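You operate a simulated robot arm through the tools that you are given. There is no shell and no other tool. Be economical: measure what you need, move in short steps, check, and stop when the job is done.

You are at the controls of a simulated robot arm. One attempt, no reset.

JOB
Level the cure board, then stand the purple oblong mould on it.
Fine: turn each foot wheel till its bubble lies between the lines, and put the dust cover back over the mould left on the mat.

The check looks at the end state, three seconds after you hand in, the way a careful person would. Anything else that was tipped, shoved, dropped, spilled or broken makes it a failure. A push-on lid holds only when it is set on centred and level and pressed home; a screw cap is set on level and turned clockwise until tight.

ROBOT AND FRAMES
A 6-joint arm with a two-finger parallel gripper, fixed in place. Base frame: the origin is at the foot of the arm, x ahead of it, y to its left, z up. Units: m, rad, N and s.
With the tool pointing down near the work surface it reaches from about 0.18 to 0.74 m from the base axis. Its first joint turns from -2.897 to 2.897 rad. Payload 3.91 kg.
The tool frame sits at the grasp point between the pads (the TCP): z along the fingers, y along the line on which they close. The tips reach 0.03 m beyond it. Largest opening 0.11 m; finger width 0.02, thickness 0.01; the body of the gripper, 0.048 by 0.112 m, starts 0.055 m behind the TCP.
Orientation is that of the tool frame in the base frame, as [roll, pitch, yaw] about the fixed x, y, z axes, in that order (R = Rz(yaw) Ry(pitch) Rx(roll)). With the fingers straight down and closing along the base's y, the tool's x points along the base's -x, its y along +y and its z along -z.

CONTROLS
- The arm moves only by the tool step_arm. Its argument "commands" is text: rows parted by semicolons, each of 6 numbers parted by spaces: the shift along the base's x, y, z in units of 250 mm (1.0 is 250 mm), then the turn, a rotation vector about the base's x, y, z in units of 90 degrees (1.0 is 90 degrees). In form: tx ty tz ax ay az; .... A call has 1 to 8 rows; each row is the pose to reach, as a shift and turn from the pose commanded when the call began. "grip" is the opening, from 0 (shut) to 1 (fully open), set as the call begins (left out, the last holds). A call with a number of a shift or a turn outside -1 to 1 is refused whole. A row lasts 0.2 s, in which the tool goes at most 0.05 m and 0.15 rad; a call with a longer step from one row to the next is refused whole, and so is a gripper value outside its range. Where a pose cannot be reached the arm comes as near as it can. A force on the tool above 50 N (or 10 N above the force at the start of the call, whichever is more), or a blocked arm, ends the call early, and 0.2 s more pass. Each finger travels about 0.045 m/s and halts on what it meets, pressing with about 33 N; the grip force reading is that of the motor and also rises with nothing between the fingers. The clock runs only during rows and for 0.2 s after the last one: add rows that repeat a pose to give the fingers time. The reply holds the time, the measured pose of the TCP, the force on the tool along the base axes, the opening and the grip force, in the units named above and with some noise, with the torque about the TCP (base axes, N m) and any sound that the robot's microphone picked up, and new pictures: "pictures" is both (left out), scene, wrist or none.
- Cameras (640 x 400 px; columns grow to the right, rows downward): "scene" is fixed at [0.0484, 0.4997, 1.6273]; the picture's right is [-0.69, -0.73, 0.00], its down [-0.49, 0.46, -0.74] and it looks along [0.54, -0.51, -0.67] (base axes); focal length 293 px, centre (320, 200). "wrist" rides on the gripper at [0.071, 0.022, -0.107] in the tool frame; the picture's right is [-0.29, 0.96, 0.00], its down [-0.76, -0.23, -0.61] and it looks along [-0.58, -0.18, 0.79] (tool axes); focal length 243 px, centre (320, 200). There is no depth. A picture from a camera that has moved, and an enlarged one, comes with that camera's place and axes in the base frame and with its lens.
- move_column(by): slides the trunk up (or, below 0, down) by that many m; the arm rides with it, the base frame stays. It gives what a move gives, with no picture.
- inspect(camera, box): a new picture of the part [left, top, right, bottom] of that camera's present view, enlarged. The clock stands still meanwhile.
- close_job(): hands the job in; it is judged then, once.

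Go step by step. Nothing tells you positions but the pictures and the camera data: compare them with the known pose of the tool, close in by small moves and look again before you grip or let go. The budget is 120 turns and 200 pictures, counting those below and the enlarged ones. Unless the task says otherwise, let go and move clear before handing in, and close with one line.

The tools are called after "Emit:" as a command line: name --argument value ..., lists and objects as JSON in quotes. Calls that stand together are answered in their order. step_arm: Moves the arm, as the interface text tells. Its arguments: {"type":"object","properties":{"commands":{"type":"string"},"grip":{"type":"number"},"pictures":{"type":"string","enum":["both","scene","wrist","none"]}},"required":["commands"]} The other tools are called the same way: move_column (by) slides the trunk up or down; inspect (camera, box) takes an enlarged picture of a part of a camera's view; close_job () hands the job in.

At the start:

```text
t: 0.0
tcp_pos: [0.3947, -0.0505, 1.267]
orientation: [-3.141, 0.001, 3.139]
ft_force: [0.9, -0.3, -0.2]
wrist_torque: [-0.01, 0.0, -0.03]
width: 0.11
grip_force: 0.0
trunk travel left (down, up): [-0.525, 0.065]
```

scene: 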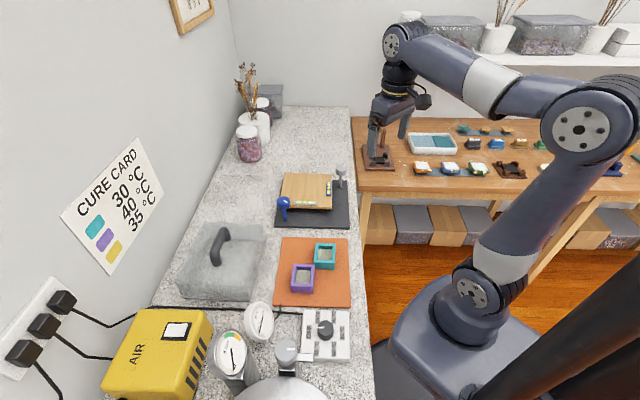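
wrist: 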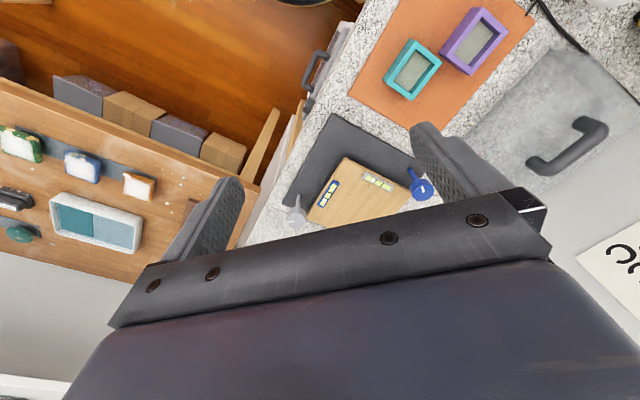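

I see a board with two foot wheels (blue and grey), two moulds (teal, purple) on an orange mat and a grey cover with a handle. I'll enlarge the views before I move.

Emit:
inspect --camera "scene" --box '[260, 160, 360, 235]'

Emit:
inspect --camera "scene" --box '[170, 210, 370, 335]'

Emit:
inspect --camera "wrist" --box '[270, 100, 450, 240]'

```text
5.33 times, centred on (310, 198) of scene
camera zoom: at [0.0484, 0.4997, 1.6273], right [-0.69, -0.73, 0.0], down [-0.49, 0.46, -0.74], along [0.54, -0.51, -0.67], focal length 1563 px, centre (373, 213)
```

zoom: 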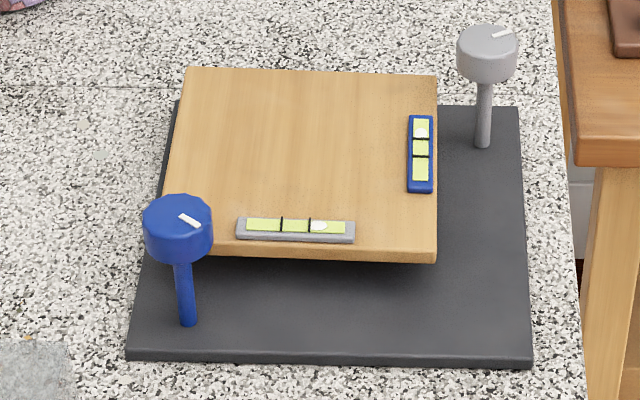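

```text
3.20 times, centred on (270, 272) of scene
camera zoom: at [0.0484, 0.4997, 1.6273], right [-0.69, -0.73, 0.0], down [-0.49, 0.46, -0.74], along [0.54, -0.51, -0.67], focal length 938 px, centre (480, -32)
```

zoom: 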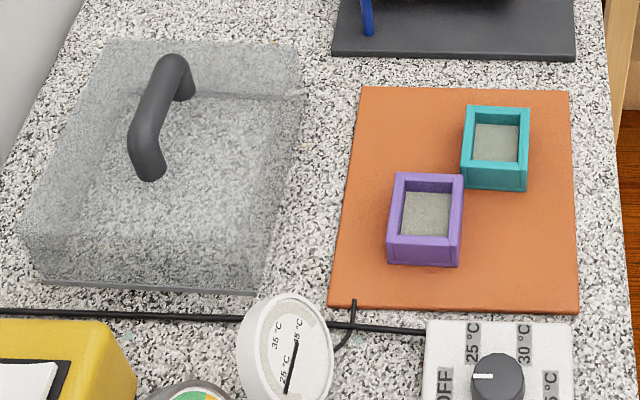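

```text
2.86 times, centred on (360, 170) of wrist
camera zoom: at [0.3231, -0.0289, 1.374], right [0.29, 0.96, 0.0], down [0.76, -0.23, 0.61], along [0.58, -0.18, -0.79], focal length 693 px, centre (206, 286)
```

zoom: 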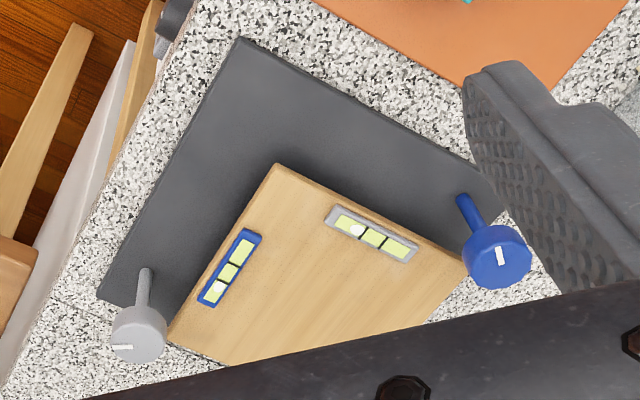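

By triangulation, the blue wheel top is near (0.659, 0.090, 0.965) and the grey wheel top near (0.671, -0.204, 0.952). I'll move towards the blue wheel, staying high.

Emit:
step_arm --commands "0.13 0.08 -0.09 0 0 0;0.26 0.16 -0.17 0 0 0;0.39 0.24 -0.26 0 0 0;0.52 0.32 -0.34 0 0 0;0.64 0.40 -0.43 0 0 0;0.77 0.48 -0.51 0 0 0;0.9 0.56 -0.6 0 0 0" --grip 1

```text
t: 1.6
tcp_pos: [0.6192, 0.0908, 1.116]
orientation: [3.141, 0.0, 3.141]
ft_force: [-0.5, -0.6, -0.2]
wrist_torque: [0.03, 0.01, 0.02]
width: 0.1103
grip_force: 0.0
trunk travel left (down, up): [-0.525, 0.065]
camera wrist: at [0.5472, 0.1128, 1.2225], right [0.29, 0.96, 0.0], down [0.76, -0.23, 0.61], along [0.58, -0.18, -0.79], focal length 243 px, centre (320, 200)
```

scene: 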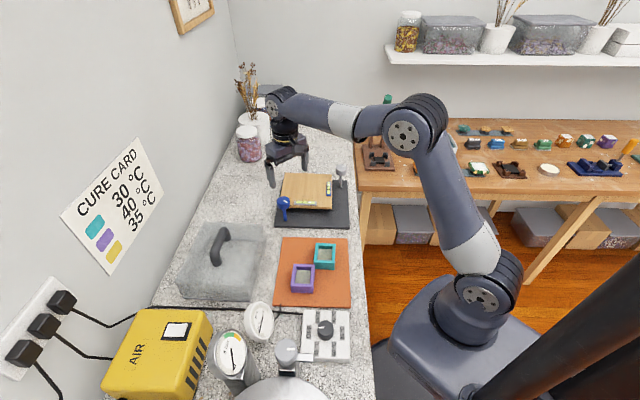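
wrist: 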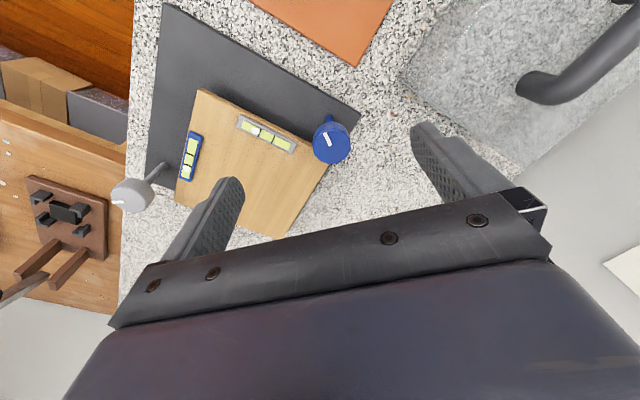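

The estimates agree, so I'll look closer at the wheel and the bubbles.

Emit:
inspect --camera "wrist" --box '[110, 70, 380, 240]'

```text
2.35 times, centred on (245, 155) of wrist
camera zoom: at [0.5472, 0.1128, 1.2225], right [0.29, 0.96, 0.0], down [0.76, -0.23, 0.61], along [0.58, -0.18, -0.79], focal length 571 px, centre (496, 306)
```

zoom: 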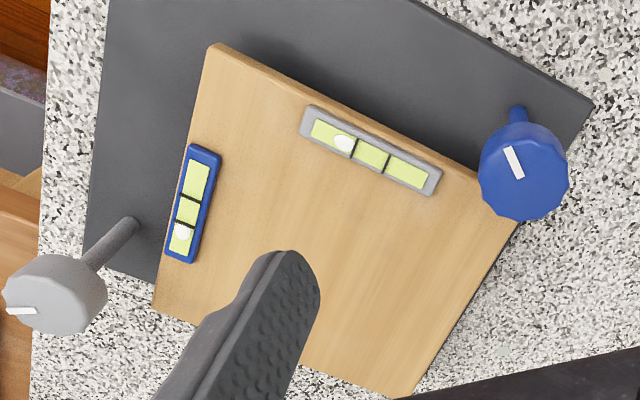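

The board sits diamond-wise in the base frame with its top near z 0.90, so the knobs stand well above it. I'll go to just above the blue knob.

Emit:
step_arm --commands "0.168 0 -0.05 0 0 0;0.168 0 -0.2 0 0 0;0.168 0 -0.38 0 0 0;0.168 0 -0.38 0 0 0" --pictures "wrist"

Emit:
inspect --camera "scene" --box '[240, 130, 370, 235]'

```text
t: 2.6
tcp_pos: [0.6601, 0.0897, 1.0227]
orientation: [-3.141, 0.001, -3.142]
ft_force: [-0.5, 0.3, 0.8]
wrist_torque: [-0.02, 0.01, -0.02]
width: 0.11
grip_force: 0.1
trunk travel left (down, up): [-0.525, 0.065]
camera wrist: at [0.5899, 0.1114, 1.1288], right [0.29, 0.96, 0.0], down [0.76, -0.23, 0.61], along [0.58, -0.18, -0.79], focal length 243 px, centre (320, 200)
```

wrist: 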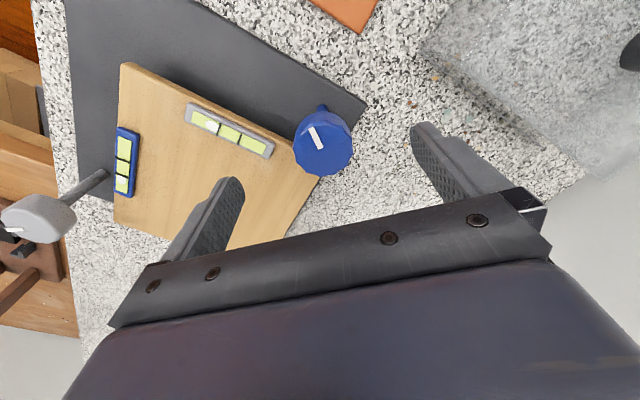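

```text
3.81 times, centred on (305, 182) of scene
camera zoom: at [0.0484, 0.4997, 1.6273], right [-0.69, -0.73, 0.0], down [-0.49, 0.46, -0.74], along [0.54, -0.51, -0.67], focal length 1116 px, centre (377, 267)
```

zoom: 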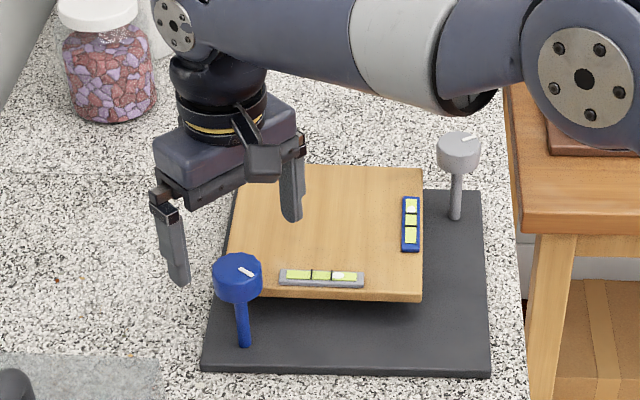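

The knob is centred between the fingers. I'll go down and close.

Emit:
step_arm --commands "-0.008 0.004 -0.1 0 0 0;-0.008 0.004 -0.21 0 0 0;-0.008 0.004 -0.21 0 0 0" --pictures "none"

Emit:
step_arm --commands "0 0 0 0 0 0;0 0 0 0 0 0;0 0 0 0 0 0;0 0 0 0 0 0;0 0 0 0 0 0" --grip 0.3 --pictures "wrist"

```text
t: 3.4
tcp_pos: [0.6598, 0.09, 0.9693]
orientation: [-3.142, -0.001, -3.141]
ft_force: [0.3, -0.4, -0.5]
wrist_torque: [0.0, -0.01, -0.01]
width: 0.1101
grip_force: 0.1
trunk travel left (down, up): [-0.525, 0.065]
```

```text
t: 4.6
tcp_pos: [0.6585, 0.0908, 0.9686]
orientation: [-3.14, -0.001, -3.141]
ft_force: [-0.4, -1.2, -0.5]
wrist_torque: [-0.04, 0.0, 0.0]
width: 0.0433
grip_force: 41.0
trunk travel left (down, up): [-0.525, 0.065]
camera wrist: at [0.5875, 0.1123, 1.0758], right [0.29, 0.96, 0.0], down [0.76, -0.23, 0.61], along [0.58, -0.18, -0.79], focal length 243 px, centre (320, 200)
```

wrist: 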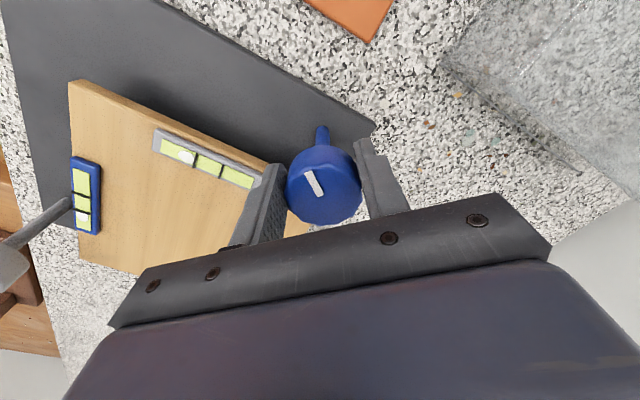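

I have the blue knob. I'll turn it a little counterclockwise as a test.

Emit:
step_arm --commands "0 0 0 0 0 0.09;0 0 0 0 0 0.18;0 0 0 0 0 0.27;0 0 0 0 0 0.36;0 0 0 0 0 0.36" --pictures "none"

Emit:
inspect --camera "scene" --box '[260, 160, 360, 235]'

```text
t: 5.8
tcp_pos: [0.6593, 0.0863, 0.9693]
orientation: [3.142, 0.0, -2.576]
ft_force: [2.6, -27.4, -3.7]
wrist_torque: [-0.07, -0.15, -0.17]
width: 0.0432
grip_force: 45.0
trunk travel left (down, up): [-0.525, 0.065]
```

```text
5.33 times, centred on (310, 198) of scene
camera zoom: at [0.0484, 0.4997, 1.6273], right [-0.69, -0.73, 0.0], down [-0.49, 0.46, -0.74], along [0.54, -0.51, -0.67], focal length 1563 px, centre (373, 213)
```

zoom: 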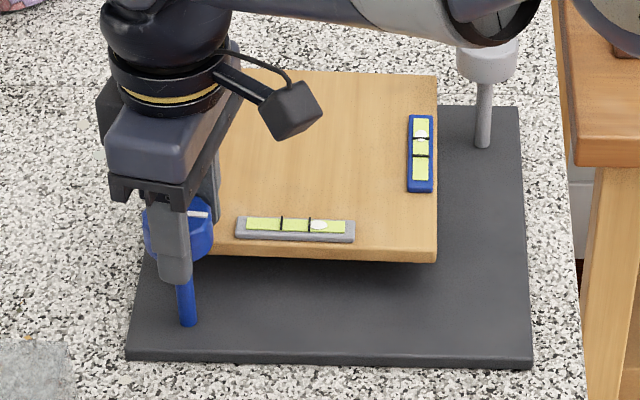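

Counterclockwise moves the blue bubble the right way, but the side force says my grip is off-centre. I'll check that in the wrist view.

Emit:
inspect --camera "wrist" --box '[200, 60, 460, 260]'

```text
2.00 times, centred on (330, 160) of wrist
camera zoom: at [0.5882, 0.0668, 1.0758], right [-0.27, 0.96, 0.0], down [0.77, 0.21, 0.61], along [0.59, 0.16, -0.79], focal length 485 px, centre (300, 280)
```

zoom: 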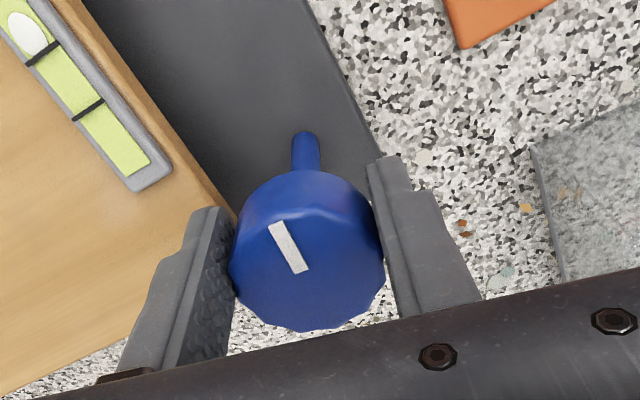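

The knob axis is about 6 mm further in x than I had it, near (0.666, 0.090). I'll release, re-centre, wind back and grip again.

Emit:
step_arm --commands "0 0 0 0 0 0;0 0 0 0 0 0;0 0 0 0 0 0;0.024 0 0 0 0 -0.09;0.024 0 0 0 0 -0.18;0.024 0 0 0 0 -0.27;0.024 0 0 0 0 -0.36;0.024 0 0 0 0 -0.45" --grip 0.75 --pictures "none"

Emit:
step_arm --commands "0 0 0 0 0 -0.09;0 0 0 0 0 -0.18;0 0 0 0 0 -0.27;0 0 0 0 0 -0.36;0 0 0 0 0 -0.36" --pictures "wrist"

```text
t: 7.6
tcp_pos: [0.6657, 0.091, 0.969]
orientation: [-3.141, 0.002, 2.997]
ft_force: [-0.1, -0.3, 0.5]
wrist_torque: [0.0, 0.0, 0.02]
width: 0.0826
grip_force: 0.0
trunk travel left (down, up): [-0.525, 0.065]
```

```text
t: 8.8
tcp_pos: [0.6659, 0.0907, 0.969]
orientation: [-3.141, 0.002, 2.433]
ft_force: [0.1, -0.2, 0.1]
wrist_torque: [0.04, -0.01, 0.0]
width: 0.0825
grip_force: 0.1
trunk travel left (down, up): [-0.525, 0.065]
camera wrist: at [0.6254, 0.1534, 1.0762], right [0.84, 0.54, 0.0], down [0.43, -0.67, 0.61], along [0.33, -0.51, -0.79], focal length 243 px, centre (320, 200)
```

wrist: 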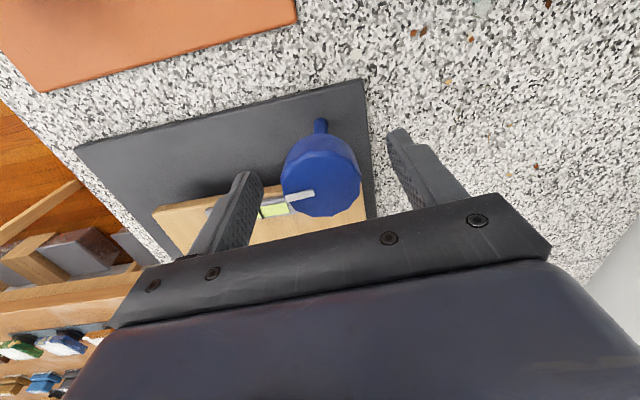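

Now it's centred. I'll grip and turn counterclockwise.

Emit:
step_arm --commands "0 0.004 0 0 0 0;0 0.004 0 0 0 0;0 0.004 0 0 0 0;0 0.004 0 0 0 0;0 0.004 0 0 0 0.09;0 0.004 0 0 0 0.18;0 0.004 0 0 0 0.27;0 0.004 0 0 0 0.36" --grip 0.3 --pictures "none"

Emit:
step_arm --commands "0 0 0 0 0 0.09;0 0 0 0 0 0.18;0 0 0 0 0 0.27;0 0 0 0 0 0.36;0 0 0 0 0 0.36" --pictures "none"

Emit:
inspect --camera "scene" --box '[280, 170, 350, 225]'

```text
t: 10.6
tcp_pos: [0.664, 0.0901, 0.9702]
orientation: [3.141, 0.001, 3.001]
ft_force: [-3.7, -7.4, -2.1]
wrist_torque: [0.1, 0.0, -0.03]
width: 0.0437
grip_force: 44.3
trunk travel left (down, up): [-0.525, 0.065]
```

```text
t: 11.8
tcp_pos: [0.6656, 0.0897, 0.9699]
orientation: [-3.141, -0.001, -2.717]
ft_force: [-1.7, -12.4, -1.7]
wrist_torque: [-0.76, 0.95, -0.03]
width: 0.0436
grip_force: 44.8
trunk travel left (down, up): [-0.525, 0.065]
```

```text
7.27 times, centred on (315, 198) of scene
camera zoom: at [0.0484, 0.4997, 1.6273], right [-0.69, -0.73, 0.0], down [-0.49, 0.46, -0.74], along [0.54, -0.51, -0.67], focal length 2131 px, centre (356, 218)
```

zoom: 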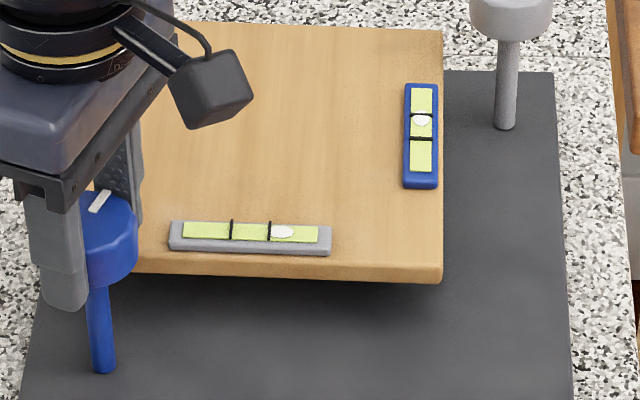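

The blue bubble is moving in between its lines and needs about 0.65 rad more.

Emit:
step_arm --commands "0 0 0 0 0 0.09;0 0 0 0 0 0.18;0 0 0 0 0 0.27;0 0 0 0 0 0.36;0 0 0 0 0 0.40;0 0 0 0 0 0.40" --pictures "none"

Emit:
inspect --camera "scene" --box '[280, 170, 350, 225]'

```text
t: 13.2
tcp_pos: [0.666, 0.0891, 0.9689]
orientation: [3.141, 0.001, -2.089]
ft_force: [2.8, -18.3, 1.8]
wrist_torque: [-0.56, 0.98, -0.01]
width: 0.0438
grip_force: 44.5
trunk travel left (down, up): [-0.525, 0.065]
```

```text
7.27 times, centred on (315, 198) of scene
camera zoom: at [0.0484, 0.4997, 1.6273], right [-0.69, -0.73, 0.0], down [-0.49, 0.46, -0.74], along [0.54, -0.51, -0.67], focal length 2131 px, centre (356, 218)
```

zoom: 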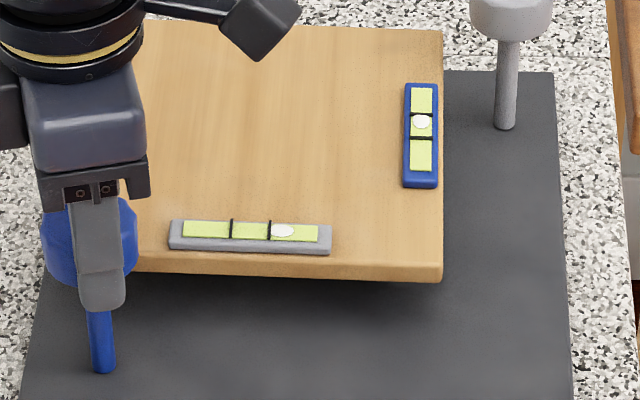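

Emit:
inspect --camera "wrist" --box '[200, 60, 460, 260]'

```text
2.00 times, centred on (330, 160) of wrist
camera zoom: at [0.6115, 0.0385, 1.0764], right [-0.69, 0.73, 0.0], down [0.58, 0.55, 0.61], along [0.44, 0.42, -0.79], focal length 485 px, centre (300, 280)
```

zoom: 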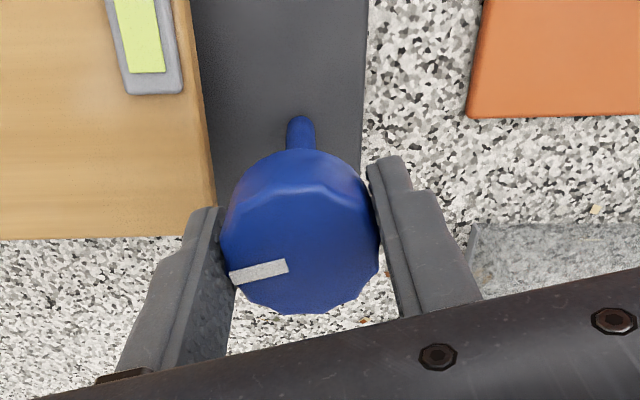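

The knob did follow the tool, so the bubble may be lagging. I'll wait a moment and look again.

Emit:
step_arm --commands "0 0 0 0 0 0;0 0 0 0 0 0;0 0 0 0 0 0" --pictures "none"

Emit:
inspect --camera "scene" --box '[310, 170, 345, 205]'

```text
t: 14.0
tcp_pos: [0.6648, 0.0895, 0.9702]
orientation: [-3.141, 0.001, -2.089]
ft_force: [4.5, -19.6, 3.6]
wrist_torque: [-0.18, 0.67, 0.02]
width: 0.044
grip_force: 44.9
trunk travel left (down, up): [-0.525, 0.065]
```

```text
11.43 times, centred on (328, 188) of scene
camera zoom: at [0.0484, 0.4997, 1.6273], right [-0.69, -0.73, 0.0], down [-0.49, 0.46, -0.74], along [0.54, -0.51, -0.67], focal length 3349 px, centre (234, 343)
```

zoom: 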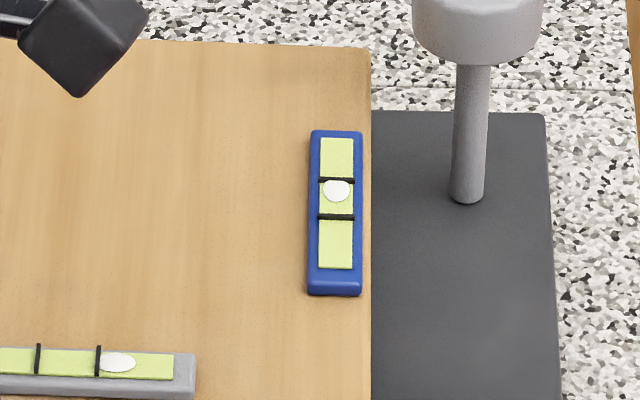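

It needs a little more the same way.

Emit:
step_arm --commands "0 0 0 0 0 0.09;0 0 0 0 0 0.18;0 0 0 0 0 0.27;0 0 0 0 0 0.36;0 0 0 0 0 0.42;0 0 0 0 0 0.42;0 0 0 0 0 0.42" --pictures "none"

Emit:
inspect --camera "scene" --box '[310, 170, 345, 205]'

```text
t: 15.6
tcp_pos: [0.6657, 0.0892, 0.9704]
orientation: [-3.14, -0.001, -1.43]
ft_force: [10.6, -20.7, -7.4]
wrist_torque: [0.29, -0.84, -0.01]
width: 0.0439
grip_force: 44.9
trunk travel left (down, up): [-0.525, 0.065]
```

```text
11.43 times, centred on (328, 188) of scene
camera zoom: at [0.0484, 0.4997, 1.6273], right [-0.69, -0.73, 0.0], down [-0.49, 0.46, -0.74], along [0.54, -0.51, -0.67], focal length 3349 px, centre (234, 343)
```

zoom: 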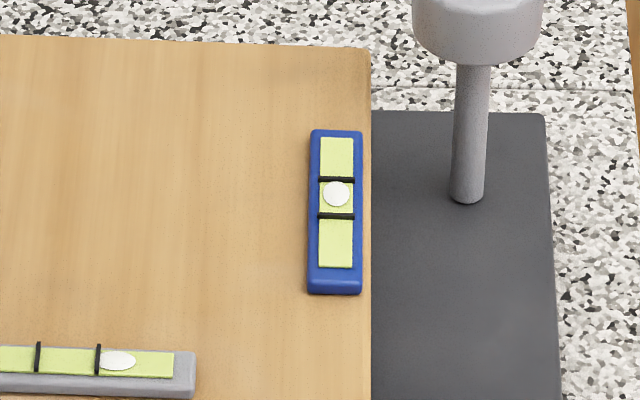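

It's nearly centred, so I'll turn about 0.6 rad more.

Emit:
step_arm --commands "0 0 0 0 0 0.09;0 0 0 0 0 0.18;0 0 0 0 0 0.27;0 0 0 0 0 0.36;0 0 0 0 0 0.40;0 0 0 0 0 0.40;0 0 0 0 0 0.40" --pictures "none"

Emit:
inspect --camera "scene" --box '[310, 170, 345, 205]'

```text
t: 17.2
tcp_pos: [0.6661, 0.0898, 0.969]
orientation: [-3.141, 0.0, -0.802]
ft_force: [14.3, -17.8, 4.5]
wrist_torque: [-0.26, 1.0, 0.0]
width: 0.0437
grip_force: 44.9
trunk travel left (down, up): [-0.525, 0.065]
```

```text
11.43 times, centred on (328, 188) of scene
camera zoom: at [0.0484, 0.4997, 1.6273], right [-0.69, -0.73, 0.0], down [-0.49, 0.46, -0.74], along [0.54, -0.51, -0.67], focal length 3349 px, centre (234, 343)
```

zoom: 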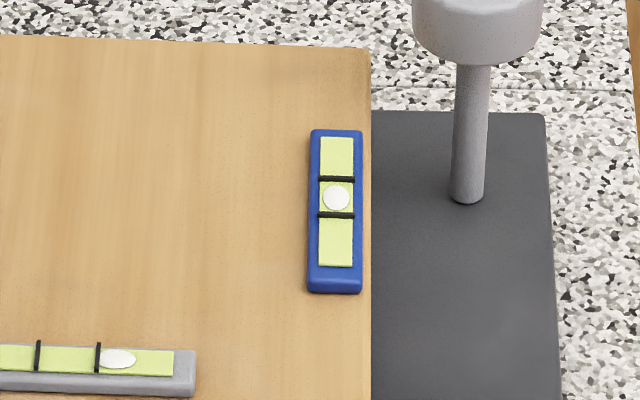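

The blue bubble is centred. I'll release, rise and travel towards the grey wheel.

Emit:
step_arm --commands "0 0 0 0 0 0;0 0 0 0 0 0;0 0 0 0 0 0;0 0 0 0 0 0;0 0 0.18 0 0 0;0 0 0.36 0 0 0;0 0 0.4 0 0 0" --grip 0.9 --pictures "none"

Emit:
step_arm --commands "0 -0.18 0 0 0 -0.07;0 -0.36 0 0 0 -0.14;0 -0.54 0 0 0 -0.21;0 -0.72 0 0 0 -0.28;0 -0.85 0 0 0 -0.28;0 -0.85 0 0 0 -0.28"

```text
t: 18.8
tcp_pos: [0.6651, 0.0913, 1.0697]
orientation: [-3.141, -0.001, -0.801]
ft_force: [-0.4, 0.0, 0.4]
wrist_torque: [0.0, 0.0, 0.02]
width: 0.099
grip_force: 0.1
trunk travel left (down, up): [-0.525, 0.065]
```

```text
t: 20.2
tcp_pos: [0.6633, -0.1228, 1.07]
orientation: [-3.141, 0.0, -1.241]
ft_force: [0.4, -0.6, -0.2]
wrist_torque: [0.0, 0.0, 0.01]
width: 0.0991
grip_force: 0.1
trunk travel left (down, up): [-0.525, 0.065]
camera wrist: at [0.6657, -0.1962, 1.1772], right [-1.0, -0.03, 0.0], down [-0.03, 0.79, 0.61], along [-0.02, 0.61, -0.79], focal length 243 px, centre (320, 200)
```

scene: 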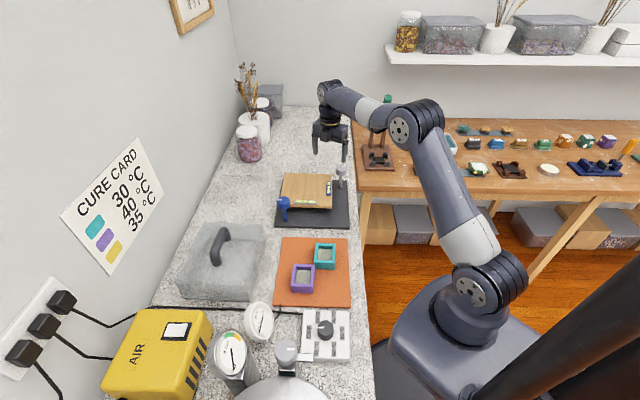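
wrist: 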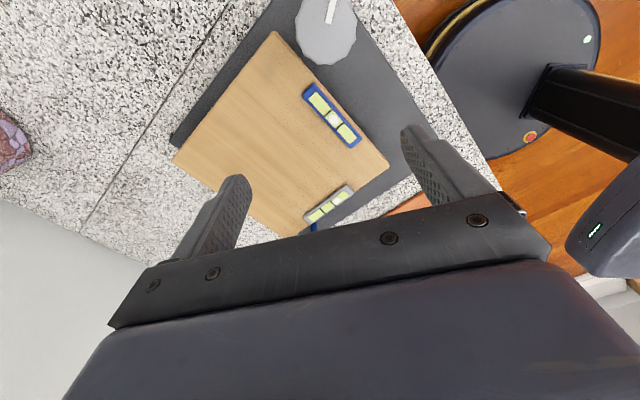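

The grey knob is near (0.660, -0.187), top about 0.963. I'll move above it.

Emit:
step_arm --commands "-0.007 -0.13 0 0 0 0;-0.014 -0.256 0 0 0 0;-0.014 -0.256 -0.16 0 0 0;-0.014 -0.256 -0.16 0 0 0" --pictures "wrist"

Emit:
inspect --camera "scene" --box '[290, 120, 370, 220]'

```text
t: 21.2
tcp_pos: [0.6641, -0.1864, 1.0304]
orientation: [3.142, -0.001, -1.242]
ft_force: [-0.1, -0.2, 0.7]
wrist_torque: [-0.02, 0.01, -0.04]
width: 0.0988
grip_force: 0.0
trunk travel left (down, up): [-0.525, 0.065]
camera wrist: at [0.6656, -0.2607, 1.1373], right [-1.0, -0.04, 0.0], down [-0.03, 0.79, 0.61], along [-0.02, 0.61, -0.79], focal length 243 px, centre (320, 200)
```

wrist: 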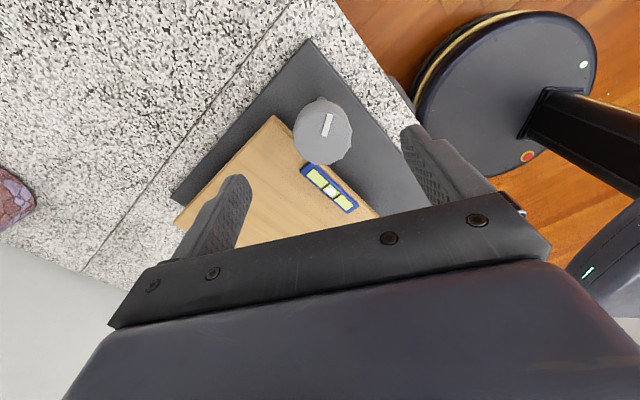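

```text
4.00 times, centred on (330, 170) of scene
camera zoom: at [0.0484, 0.4997, 1.6273], right [-0.69, -0.73, 0.0], down [-0.49, 0.46, -0.74], along [0.54, -0.51, -0.67], focal length 1172 px, centre (280, 320)
```

zoom: 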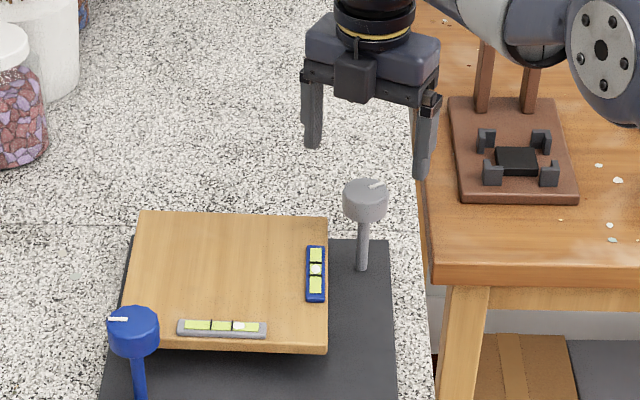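

I'll go down around the knob and check the centring before I close.

Emit:
step_arm --commands "-0.006 0 -0.12 0 0 0;-0.006 0 -0.24 0 0 0;-0.006 0 -0.24 0 0 0" --pictures "none"

Emit:
inspect --camera "wrist" --box '[200, 60, 460, 260]'

Emit:
inspect --camera "scene" --box '[310, 140, 370, 200]'

```text
t: 22.0
tcp_pos: [0.6608, -0.1856, 0.97]
orientation: [3.141, 0.0, -1.241]
ft_force: [0.2, -0.2, -1.0]
wrist_torque: [0.01, 0.0, 0.02]
width: 0.0989
grip_force: 0.1
trunk travel left (down, up): [-0.525, 0.065]
```

```text
2.00 times, centred on (330, 160) of wrist
camera zoom: at [0.6635, -0.2611, 1.0765], right [-1.0, -0.04, 0.0], down [-0.03, 0.79, 0.61], along [-0.02, 0.61, -0.79], focal length 485 px, centre (300, 280)
```

zoom: 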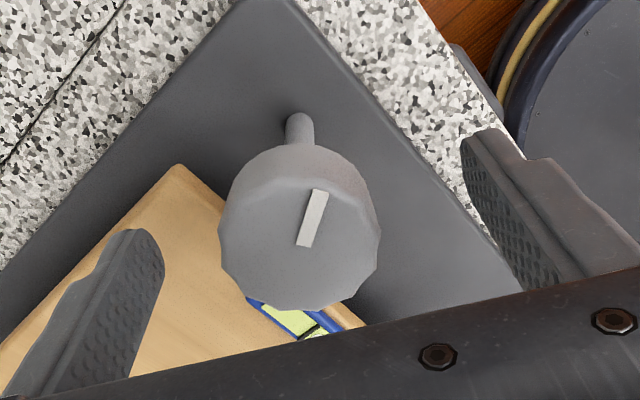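

```text
6.67 times, centred on (340, 170) of scene
camera zoom: at [0.0484, 0.4997, 1.6273], right [-0.69, -0.73, 0.0], down [-0.49, 0.46, -0.74], along [0.54, -0.51, -0.67], focal length 1954 px, centre (187, 400)
```

zoom: 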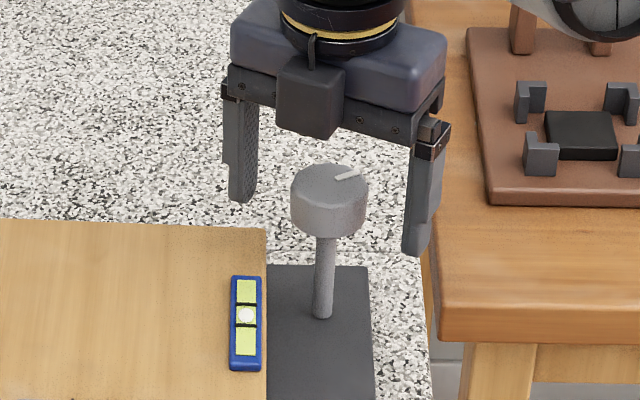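

It's well centred. I'll grip, then test a clockwise turn, which should be right if the threads match.

Emit:
step_arm --commands "0 0 0 0 0 0;0 0 0 0 0 0;0 0 0 0 0 0;0 0 0 0 0 0;0 0 0 0 0 0;0 0 0 0 0 -0.09;0 0 0 0 0 -0.18;0 0 0 0 0 -0.27" --grip 0.3 --pictures "none"

Emit:
step_arm --commands "0 0 0 0 0 -0.09;0 0 0 0 0 -0.18;0 0 0 0 0 -0.27;0 0 0 0 0 -0.27" --pictures "none"

Emit:
inspect --camera "scene" --box '[295, 170, 345, 215]'

```text
t: 23.8
tcp_pos: [0.6607, -0.186, 0.9707]
orientation: [-3.139, 0.0, -1.667]
ft_force: [4.9, -6.4, 5.8]
wrist_torque: [0.56, 0.88, 0.02]
width: 0.0437
grip_force: 44.9
trunk travel left (down, up): [-0.525, 0.065]
```

```text
t: 24.8
tcp_pos: [0.6607, -0.1862, 0.969]
orientation: [-3.14, 0.0, -2.091]
ft_force: [12.6, -13.6, 6.9]
wrist_torque: [-1.03, 0.42, 0.03]
width: 0.0442
grip_force: 45.1
trunk travel left (down, up): [-0.525, 0.065]
```

```text
8.89 times, centred on (320, 192) of scene
camera zoom: at [0.0484, 0.4997, 1.6273], right [-0.69, -0.73, 0.0], down [-0.49, 0.46, -0.74], along [0.54, -0.51, -0.67], focal length 2605 px, centre (320, 267)
```

zoom: 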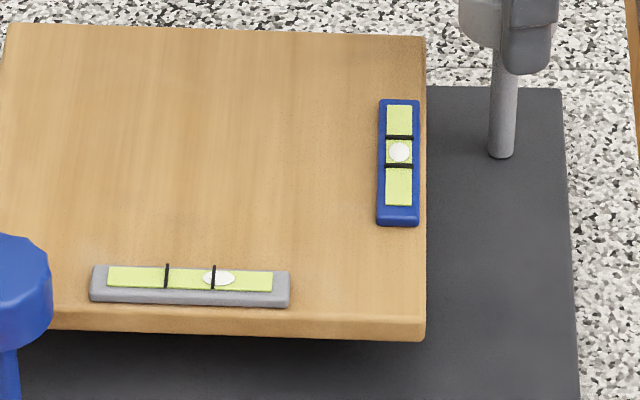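

Clockwise is right, with about 2.4 rad left. I'll continue with a small shift to ease the side load.

Emit:
step_arm --commands "0.006 -0.006 0 0 0 -0.09;0.006 -0.006 0 0 0 -0.18;0.006 -0.006 0 0 0 -0.27;0.006 -0.006 0 0 0 -0.36;0.006 -0.006 0 0 0 -0.45;0.006 -0.006 0 0 0 -0.54;0.006 -0.006 0 0 0 -0.63;0.006 -0.006 0 0 0 -0.72" --pictures "none"

Emit:
step_arm --commands "0 0 0 0 0 -0.09;0 0 0 0 0 -0.18;0 0 0 0 0 -0.27;0 0 0 0 0 -0.36;0 0 0 0 0 -0.36;0 0 0 0 0 -0.36" --pictures "none"

Emit:
inspect --camera "scene" --box '[295, 170, 345, 215]'

```text
t: 26.6
tcp_pos: [0.6628, -0.1876, 0.9701]
orientation: [-3.141, 0.003, 3.059]
ft_force: [5.3, -9.0, 11.3]
wrist_torque: [-0.62, 0.42, 0.03]
width: 0.0441
grip_force: 45.1
trunk travel left (down, up): [-0.525, 0.065]
```

```text
t: 28.0
tcp_pos: [0.662, -0.1895, 0.97]
orientation: [3.141, -0.001, 2.495]
ft_force: [6.2, -12.3, 10.0]
wrist_torque: [-1.03, -0.24, 0.02]
width: 0.0439
grip_force: 45.1
trunk travel left (down, up): [-0.525, 0.065]
```

```text
8.89 times, centred on (320, 192) of scene
camera zoom: at [0.0484, 0.4997, 1.6273], right [-0.69, -0.73, 0.0], down [-0.49, 0.46, -0.74], along [0.54, -0.51, -0.67], focal length 2605 px, centre (320, 267)
```

zoom: 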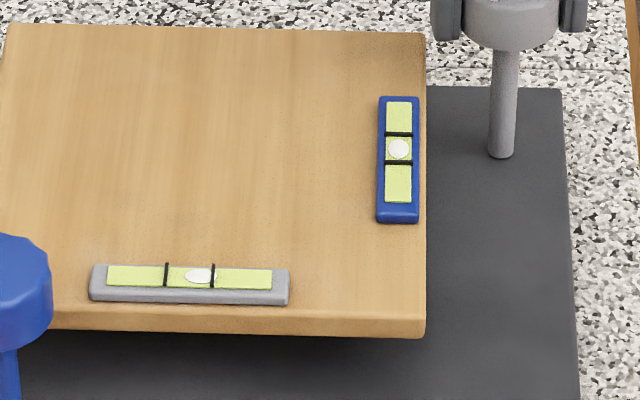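

It needs about 0.9 rad more.

Emit:
step_arm --commands "0 0 0 0 0 -0.09;0 0 0 0 0 -0.18;0 0 0 0 0 -0.27;0 0 0 0 0 -0.36;0 0 0 0 0 -0.45;0 0 0 0 0 -0.54;0 0 0 0 0 -0.58;0 0 0 0 0 -0.58" --pictures "none"

Emit:
inspect --camera "scene" --box '[295, 170, 345, 215]'

```text
t: 29.8
tcp_pos: [0.6613, -0.1874, 0.9696]
orientation: [3.141, -0.001, 1.585]
ft_force: [0.2, -15.0, 4.0]
wrist_torque: [-0.86, -0.84, -0.01]
width: 0.0436
grip_force: 44.8
trunk travel left (down, up): [-0.525, 0.065]
```

```text
8.89 times, centred on (320, 192) of scene
camera zoom: at [0.0484, 0.4997, 1.6273], right [-0.69, -0.73, 0.0], down [-0.49, 0.46, -0.74], along [0.54, -0.51, -0.67], focal length 2605 px, centre (320, 267)
```

zoom: 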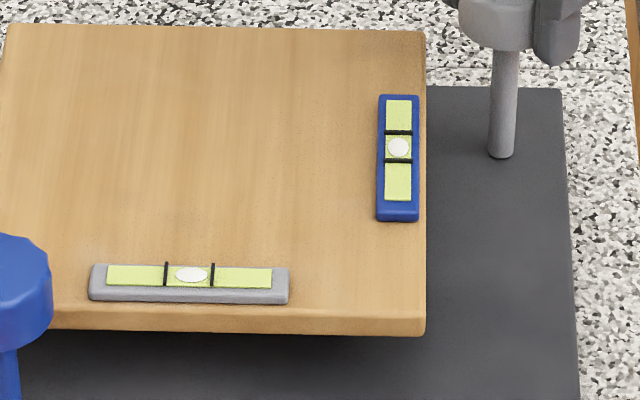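

Both bubbles lie between the lines. I'll release, rise and travel over to the moulds.

Emit:
step_arm --commands "0 0 0 0 0 0;0 0 0 0 0 0;0 0 0 0 0 0;0 0 0 0 0 0;0 0 0.15 0 0 0;0 0 0.33 0 0 0;0 0 0.5 0 0 0;0 0 0.64 0 0 0" --grip 1 --pictures "none"

Emit:
step_arm --commands "-0.09 0.15 0 0 0 0.08;-0.18 0.3 0 0 0 0.16;-0.27 0.45 0 0 0 0.24;-0.36 0.6 0 0 0 0.32;-0.45 0.75 0 0 0 0.40;-0.54 0.9 0 0 0 0.49" --pictures "none"

Emit:
step_arm --commands "-0.09 0.15 0 0 0 0;-0.18 0.3 0 0 0 0;-0.27 0.45 0 0 0 0;-0.38 0.55 0 0 0 0;-0.38 0.55 0 0 0 0"

Emit:
inspect --camera "scene" --box '[260, 160, 360, 235]'

```text
t: 31.6
tcp_pos: [0.6628, -0.1866, 1.1311]
orientation: [-3.141, 0.0, 1.586]
ft_force: [0.2, -0.4, -0.2]
wrist_torque: [-0.01, -0.02, 0.01]
width: 0.1101
grip_force: 0.2
trunk travel left (down, up): [-0.525, 0.065]
```

```text
t: 33.0
tcp_pos: [0.5263, 0.0411, 1.1326]
orientation: [-3.141, 0.0, 2.359]
ft_force: [0.8, 0.8, 1.0]
wrist_torque: [0.0, 0.0, 0.0]
width: 0.11
grip_force: 0.1
trunk travel left (down, up): [-0.525, 0.065]
```

```text
t: 34.2
tcp_pos: [0.431, 0.1787, 1.128]
orientation: [-3.141, -0.001, 2.358]
ft_force: [-0.2, -0.1, -0.2]
wrist_torque: [-0.02, 0.03, -0.01]
width: 0.11
grip_force: 0.1
trunk travel left (down, up): [-0.525, 0.065]
camera wrist: at [0.3957, 0.2435, 1.2338], right [0.88, 0.47, 0.0], down [0.37, -0.7, 0.61], along [0.29, -0.54, -0.79], focal length 243 px, centre (320, 200)
```

scene: 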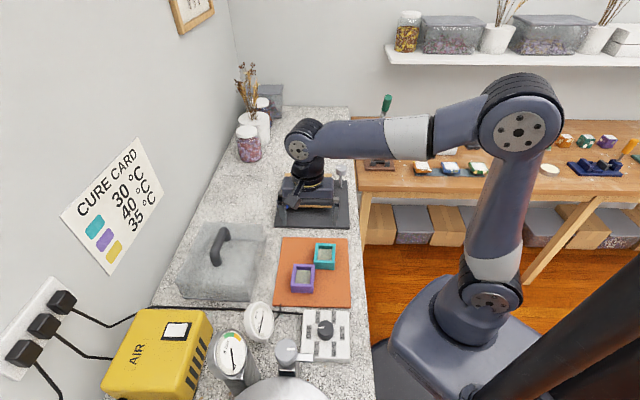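
wrist: 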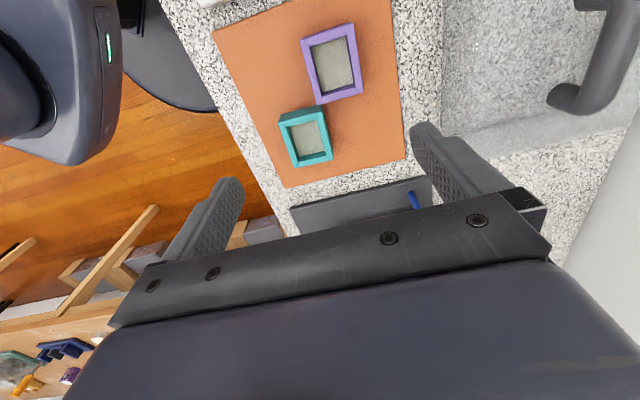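

```text
5.33 times, centred on (310, 198) of scene
camera zoom: at [0.0484, 0.4997, 1.6273], right [-0.69, -0.73, 0.0], down [-0.49, 0.46, -0.74], along [0.54, -0.51, -0.67], focal length 1563 px, centre (373, 213)
```

zoom: 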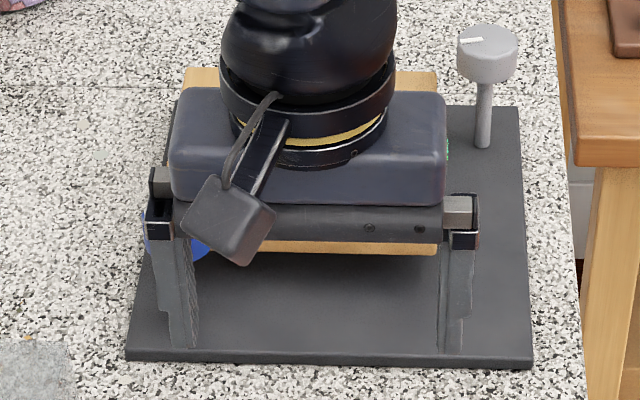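

Emit:
inspect --camera "wrist" --box '[200, 0, 440, 190]'

```text
2.11 times, centred on (320, 95) of wrist
camera zoom: at [0.3957, 0.2435, 1.2338], right [0.88, 0.47, 0.0], down [0.37, -0.7, 0.61], along [0.29, -0.54, -0.79], focal length 511 px, centre (320, 421)
```

zoom: 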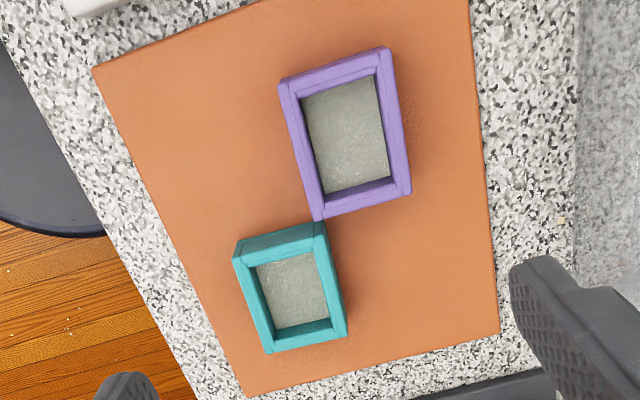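

The purple mould is centred near (0.438, 0.203) with its rim at about 0.888, turned about 43°; the mat is at about 0.850. I'll go above it and check.

Emit:
step_arm --commands "0.026 0.098 -0.15 0 0 -0.02;0.026 0.098 -0.32 0 0 -0.02;0.026 0.098 -0.48 0 0 -0.02;0.026 0.098 -0.59 0 0 -0.02;0.026 0.098 -0.59 0 0 -0.02" --grip 1 --pictures "wrist"

Emit:
inspect --camera "scene" --box '[250, 210, 370, 310]'

```text
t: 35.4
tcp_pos: [0.4378, 0.1999, 0.9815]
orientation: [-3.141, 0.0, 2.326]
ft_force: [0.9, 0.3, 0.5]
wrist_torque: [-0.02, 0.02, 0.03]
width: 0.1099
grip_force: 0.1
trunk travel left (down, up): [-0.525, 0.065]
camera wrist: at [0.4052, 0.2672, 1.0888], right [0.9, 0.44, 0.0], down [0.35, -0.71, 0.61], along [0.27, -0.55, -0.79], focal length 243 px, centre (320, 200)
```

wrist: 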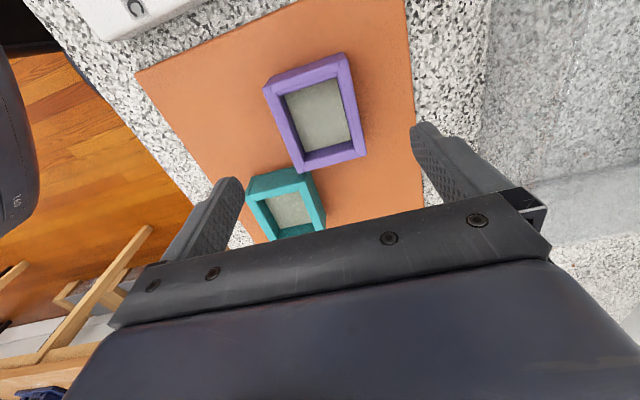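

```text
4.00 times, centred on (310, 260) of scene
camera zoom: at [0.0484, 0.4997, 1.6273], right [-0.69, -0.73, 0.0], down [-0.49, 0.46, -0.74], along [0.54, -0.51, -0.67], focal length 1172 px, centre (360, -40)
```

zoom: 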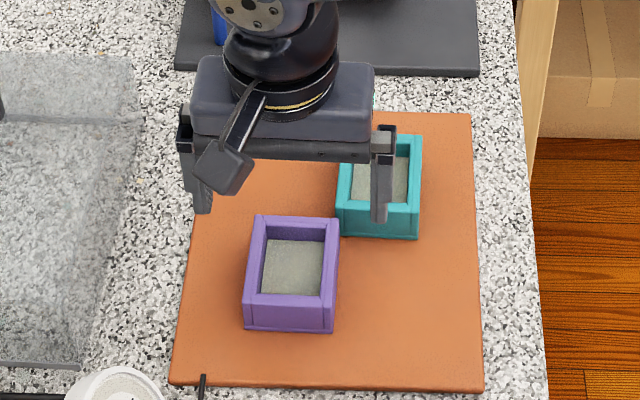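

The mould is centred within about 1 mm. I'll descend and close on its short width.

Emit:
step_arm --commands "0 0.004 -0.15 0 0 0.01;0 0.004 -0.3 0 0 0.01;0 0.004 -0.374 0 0 0.01;0 0.004 -0.374 0 0 0.01" --pictures "none"

Emit:
inspect --camera "wrist" --box '[160, 60, 520, 280]'

```text
t: 36.2
tcp_pos: [0.437, 0.2019, 0.8986]
orientation: [3.14, 0.001, 2.339]
ft_force: [-6.2, -2.0, 21.9]
wrist_torque: [-0.89, 1.25, -0.04]
width: 0.1101
grip_force: 0.1
trunk travel left (down, up): [-0.525, 0.065]
stopped in row 4: the force on the tool passed its limit at 72 N (the readings are from after the stop); the commanded pose is now the measured one
```

```text
1.78 times, centred on (340, 170) of wrist
camera zoom: at [0.4032, 0.2669, 1.005], right [0.89, 0.46, 0.0], down [0.36, -0.71, 0.61], along [0.28, -0.54, -0.79], focal length 431 px, centre (284, 253)
```

zoom: 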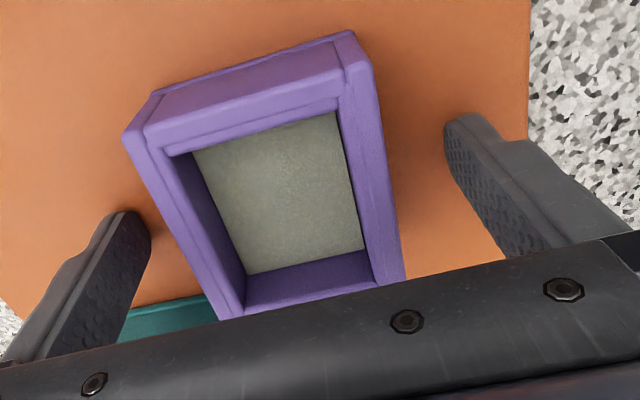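

The fingertips touched the mat, so it's really at about z 0.868. I'll lift 5 mm and close.

Emit:
step_arm --commands "0 0 0.02 0 0 0;0 0 0.02 0 0 0" --pictures "none"

Emit:
step_arm --commands "0 0 0 0 0 0;0 0 0 0 0 0;0 0 0 0 0 0;0 0 0 0 0 0;0 0 0 0 0 0;0 0 0 0 0 0" --grip 0.45 --pictures "none"

Emit:
inspect --camera "wrist" --box '[160, 60, 520, 280]'

Emit:
inspect --camera "scene" --box '[260, 160, 360, 300]'

```text
t: 36.8
tcp_pos: [0.4405, 0.2019, 0.9014]
orientation: [3.136, 0.001, 2.34]
ft_force: [1.0, -0.6, 0.4]
wrist_torque: [-0.01, -0.01, 0.0]
width: 0.1097
grip_force: 0.0
trunk travel left (down, up): [-0.525, 0.065]
```

```text
t: 38.2
tcp_pos: [0.4397, 0.2024, 0.9007]
orientation: [3.138, 0.003, 2.339]
ft_force: [-0.9, -1.4, 0.3]
wrist_torque: [-0.03, 0.1, -0.02]
width: 0.0639
grip_force: 32.4
trunk travel left (down, up): [-0.525, 0.065]
```

```text
1.78 times, centred on (340, 170) of wrist
camera zoom: at [0.4052, 0.2677, 1.0084], right [0.89, 0.46, 0.0], down [0.36, -0.71, 0.61], along [0.28, -0.54, -0.79], focal length 431 px, centre (284, 253)
```

zoom: 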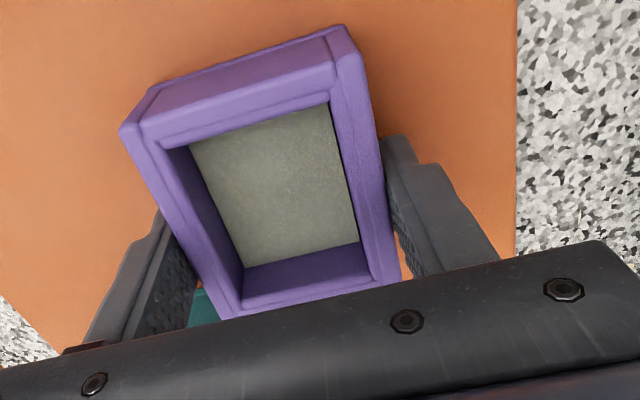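

```text
2.86 times, centred on (310, 230) of scene
camera zoom: at [0.0484, 0.4997, 1.6273], right [-0.69, -0.73, 0.0], down [-0.49, 0.46, -0.74], along [0.54, -0.51, -0.67], focal length 837 px, centre (349, 114)
```

zoom: 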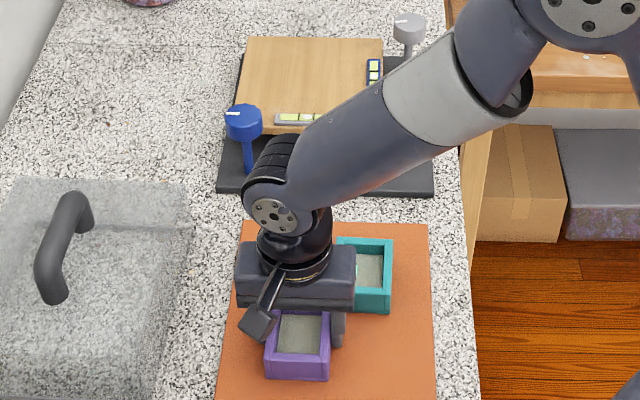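

I have the mould at a width of 0.064. I'll lift it straight up and carry it level to above the board.

Emit:
step_arm --commands "0 0 0.05 0 0 0;0 0 0.15 0 0 0;0 0 0.27 0 0 0;0 0 0.39 0 0 0;0 0 0.51 0 0 0;0 0 0.6 0 0 0;0 0 0.64 0 0 0" --pictures "wrist"

```text
t: 39.8
tcp_pos: [0.4391, 0.202, 1.0623]
orientation: [3.138, 0.003, 2.34]
ft_force: [-1.4, 0.7, -1.1]
wrist_torque: [0.0, 0.01, 0.0]
width: 0.0636
grip_force: 33.1
trunk travel left (down, up): [-0.525, 0.065]
camera wrist: at [0.4052, 0.2672, 1.169], right [0.89, 0.46, 0.0], down [0.36, -0.71, 0.61], along [0.28, -0.54, -0.79], focal length 243 px, centre (320, 200)
```

wrist: 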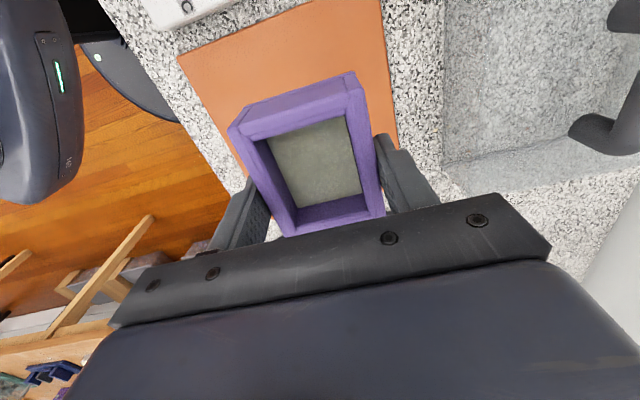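

Emit:
step_arm --commands "0.07 -0.07 0 0 0 0;0.16 -0.158 0 0 0 0;0.25 -0.246 0 0 0 0;0.34 -0.334 0 0 0 0;0.43 -0.422 0 0 0 0;0.52 -0.51 0 0 0 0;0.61 -0.598 0 0 0 0;0.66 -0.646 0 0 0 0" --pictures "none"

Emit:
step_arm --commands "0.07 -0.07 0 0 0 0;0.16 -0.158 0 0 0 0;0.25 -0.246 0 0 0 0;0.34 -0.334 0 0 0 0;0.40 -0.39 0 0 0 0;0.42 -0.412 0 0 0 0;0.42 -0.412 0 0 0 0" --pictures "none"

Emit:
inspect --camera "scene" --box '[240, 110, 380, 235]'

Emit:
inspect --camera "wrist" --box '[140, 40, 540, 280]'

```text
t: 41.6
tcp_pos: [0.6043, 0.0416, 1.0603]
orientation: [3.139, 0.004, 2.34]
ft_force: [0.5, 0.0, -1.0]
wrist_torque: [-0.03, -0.03, 0.05]
width: 0.0638
grip_force: 33.2
trunk travel left (down, up): [-0.525, 0.065]
```

```text
t: 43.2
tcp_pos: [0.7091, -0.0624, 1.0628]
orientation: [3.139, 0.005, 2.34]
ft_force: [0.2, 0.3, -1.2]
wrist_torque: [-0.03, 0.0, -0.03]
width: 0.0636
grip_force: 32.9
trunk travel left (down, up): [-0.525, 0.065]
```

```text
3.20 times, centred on (310, 172) of scene
camera zoom: at [0.0484, 0.4997, 1.6273], right [-0.69, -0.73, 0.0], down [-0.49, 0.46, -0.74], along [0.54, -0.51, -0.67], focal length 938 px, centre (352, 288)
```

zoom: 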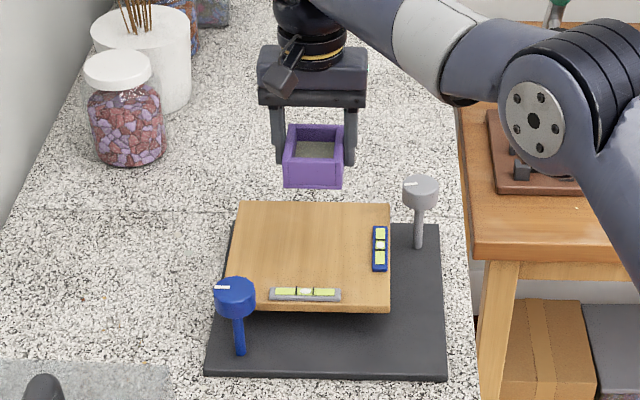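

```text
1.60 times, centred on (340, 160) of wrist
camera zoom: at [0.6739, 0.0026, 1.1697], right [0.89, 0.46, 0.0], down [0.36, -0.71, 0.61], along [0.28, -0.54, -0.79], focal length 388 px, centre (288, 264)
```

zoom: 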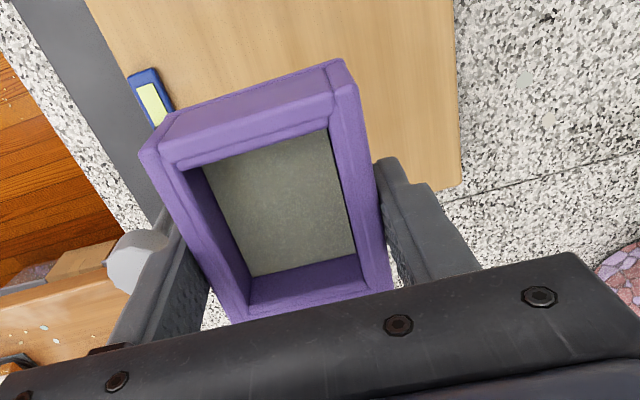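

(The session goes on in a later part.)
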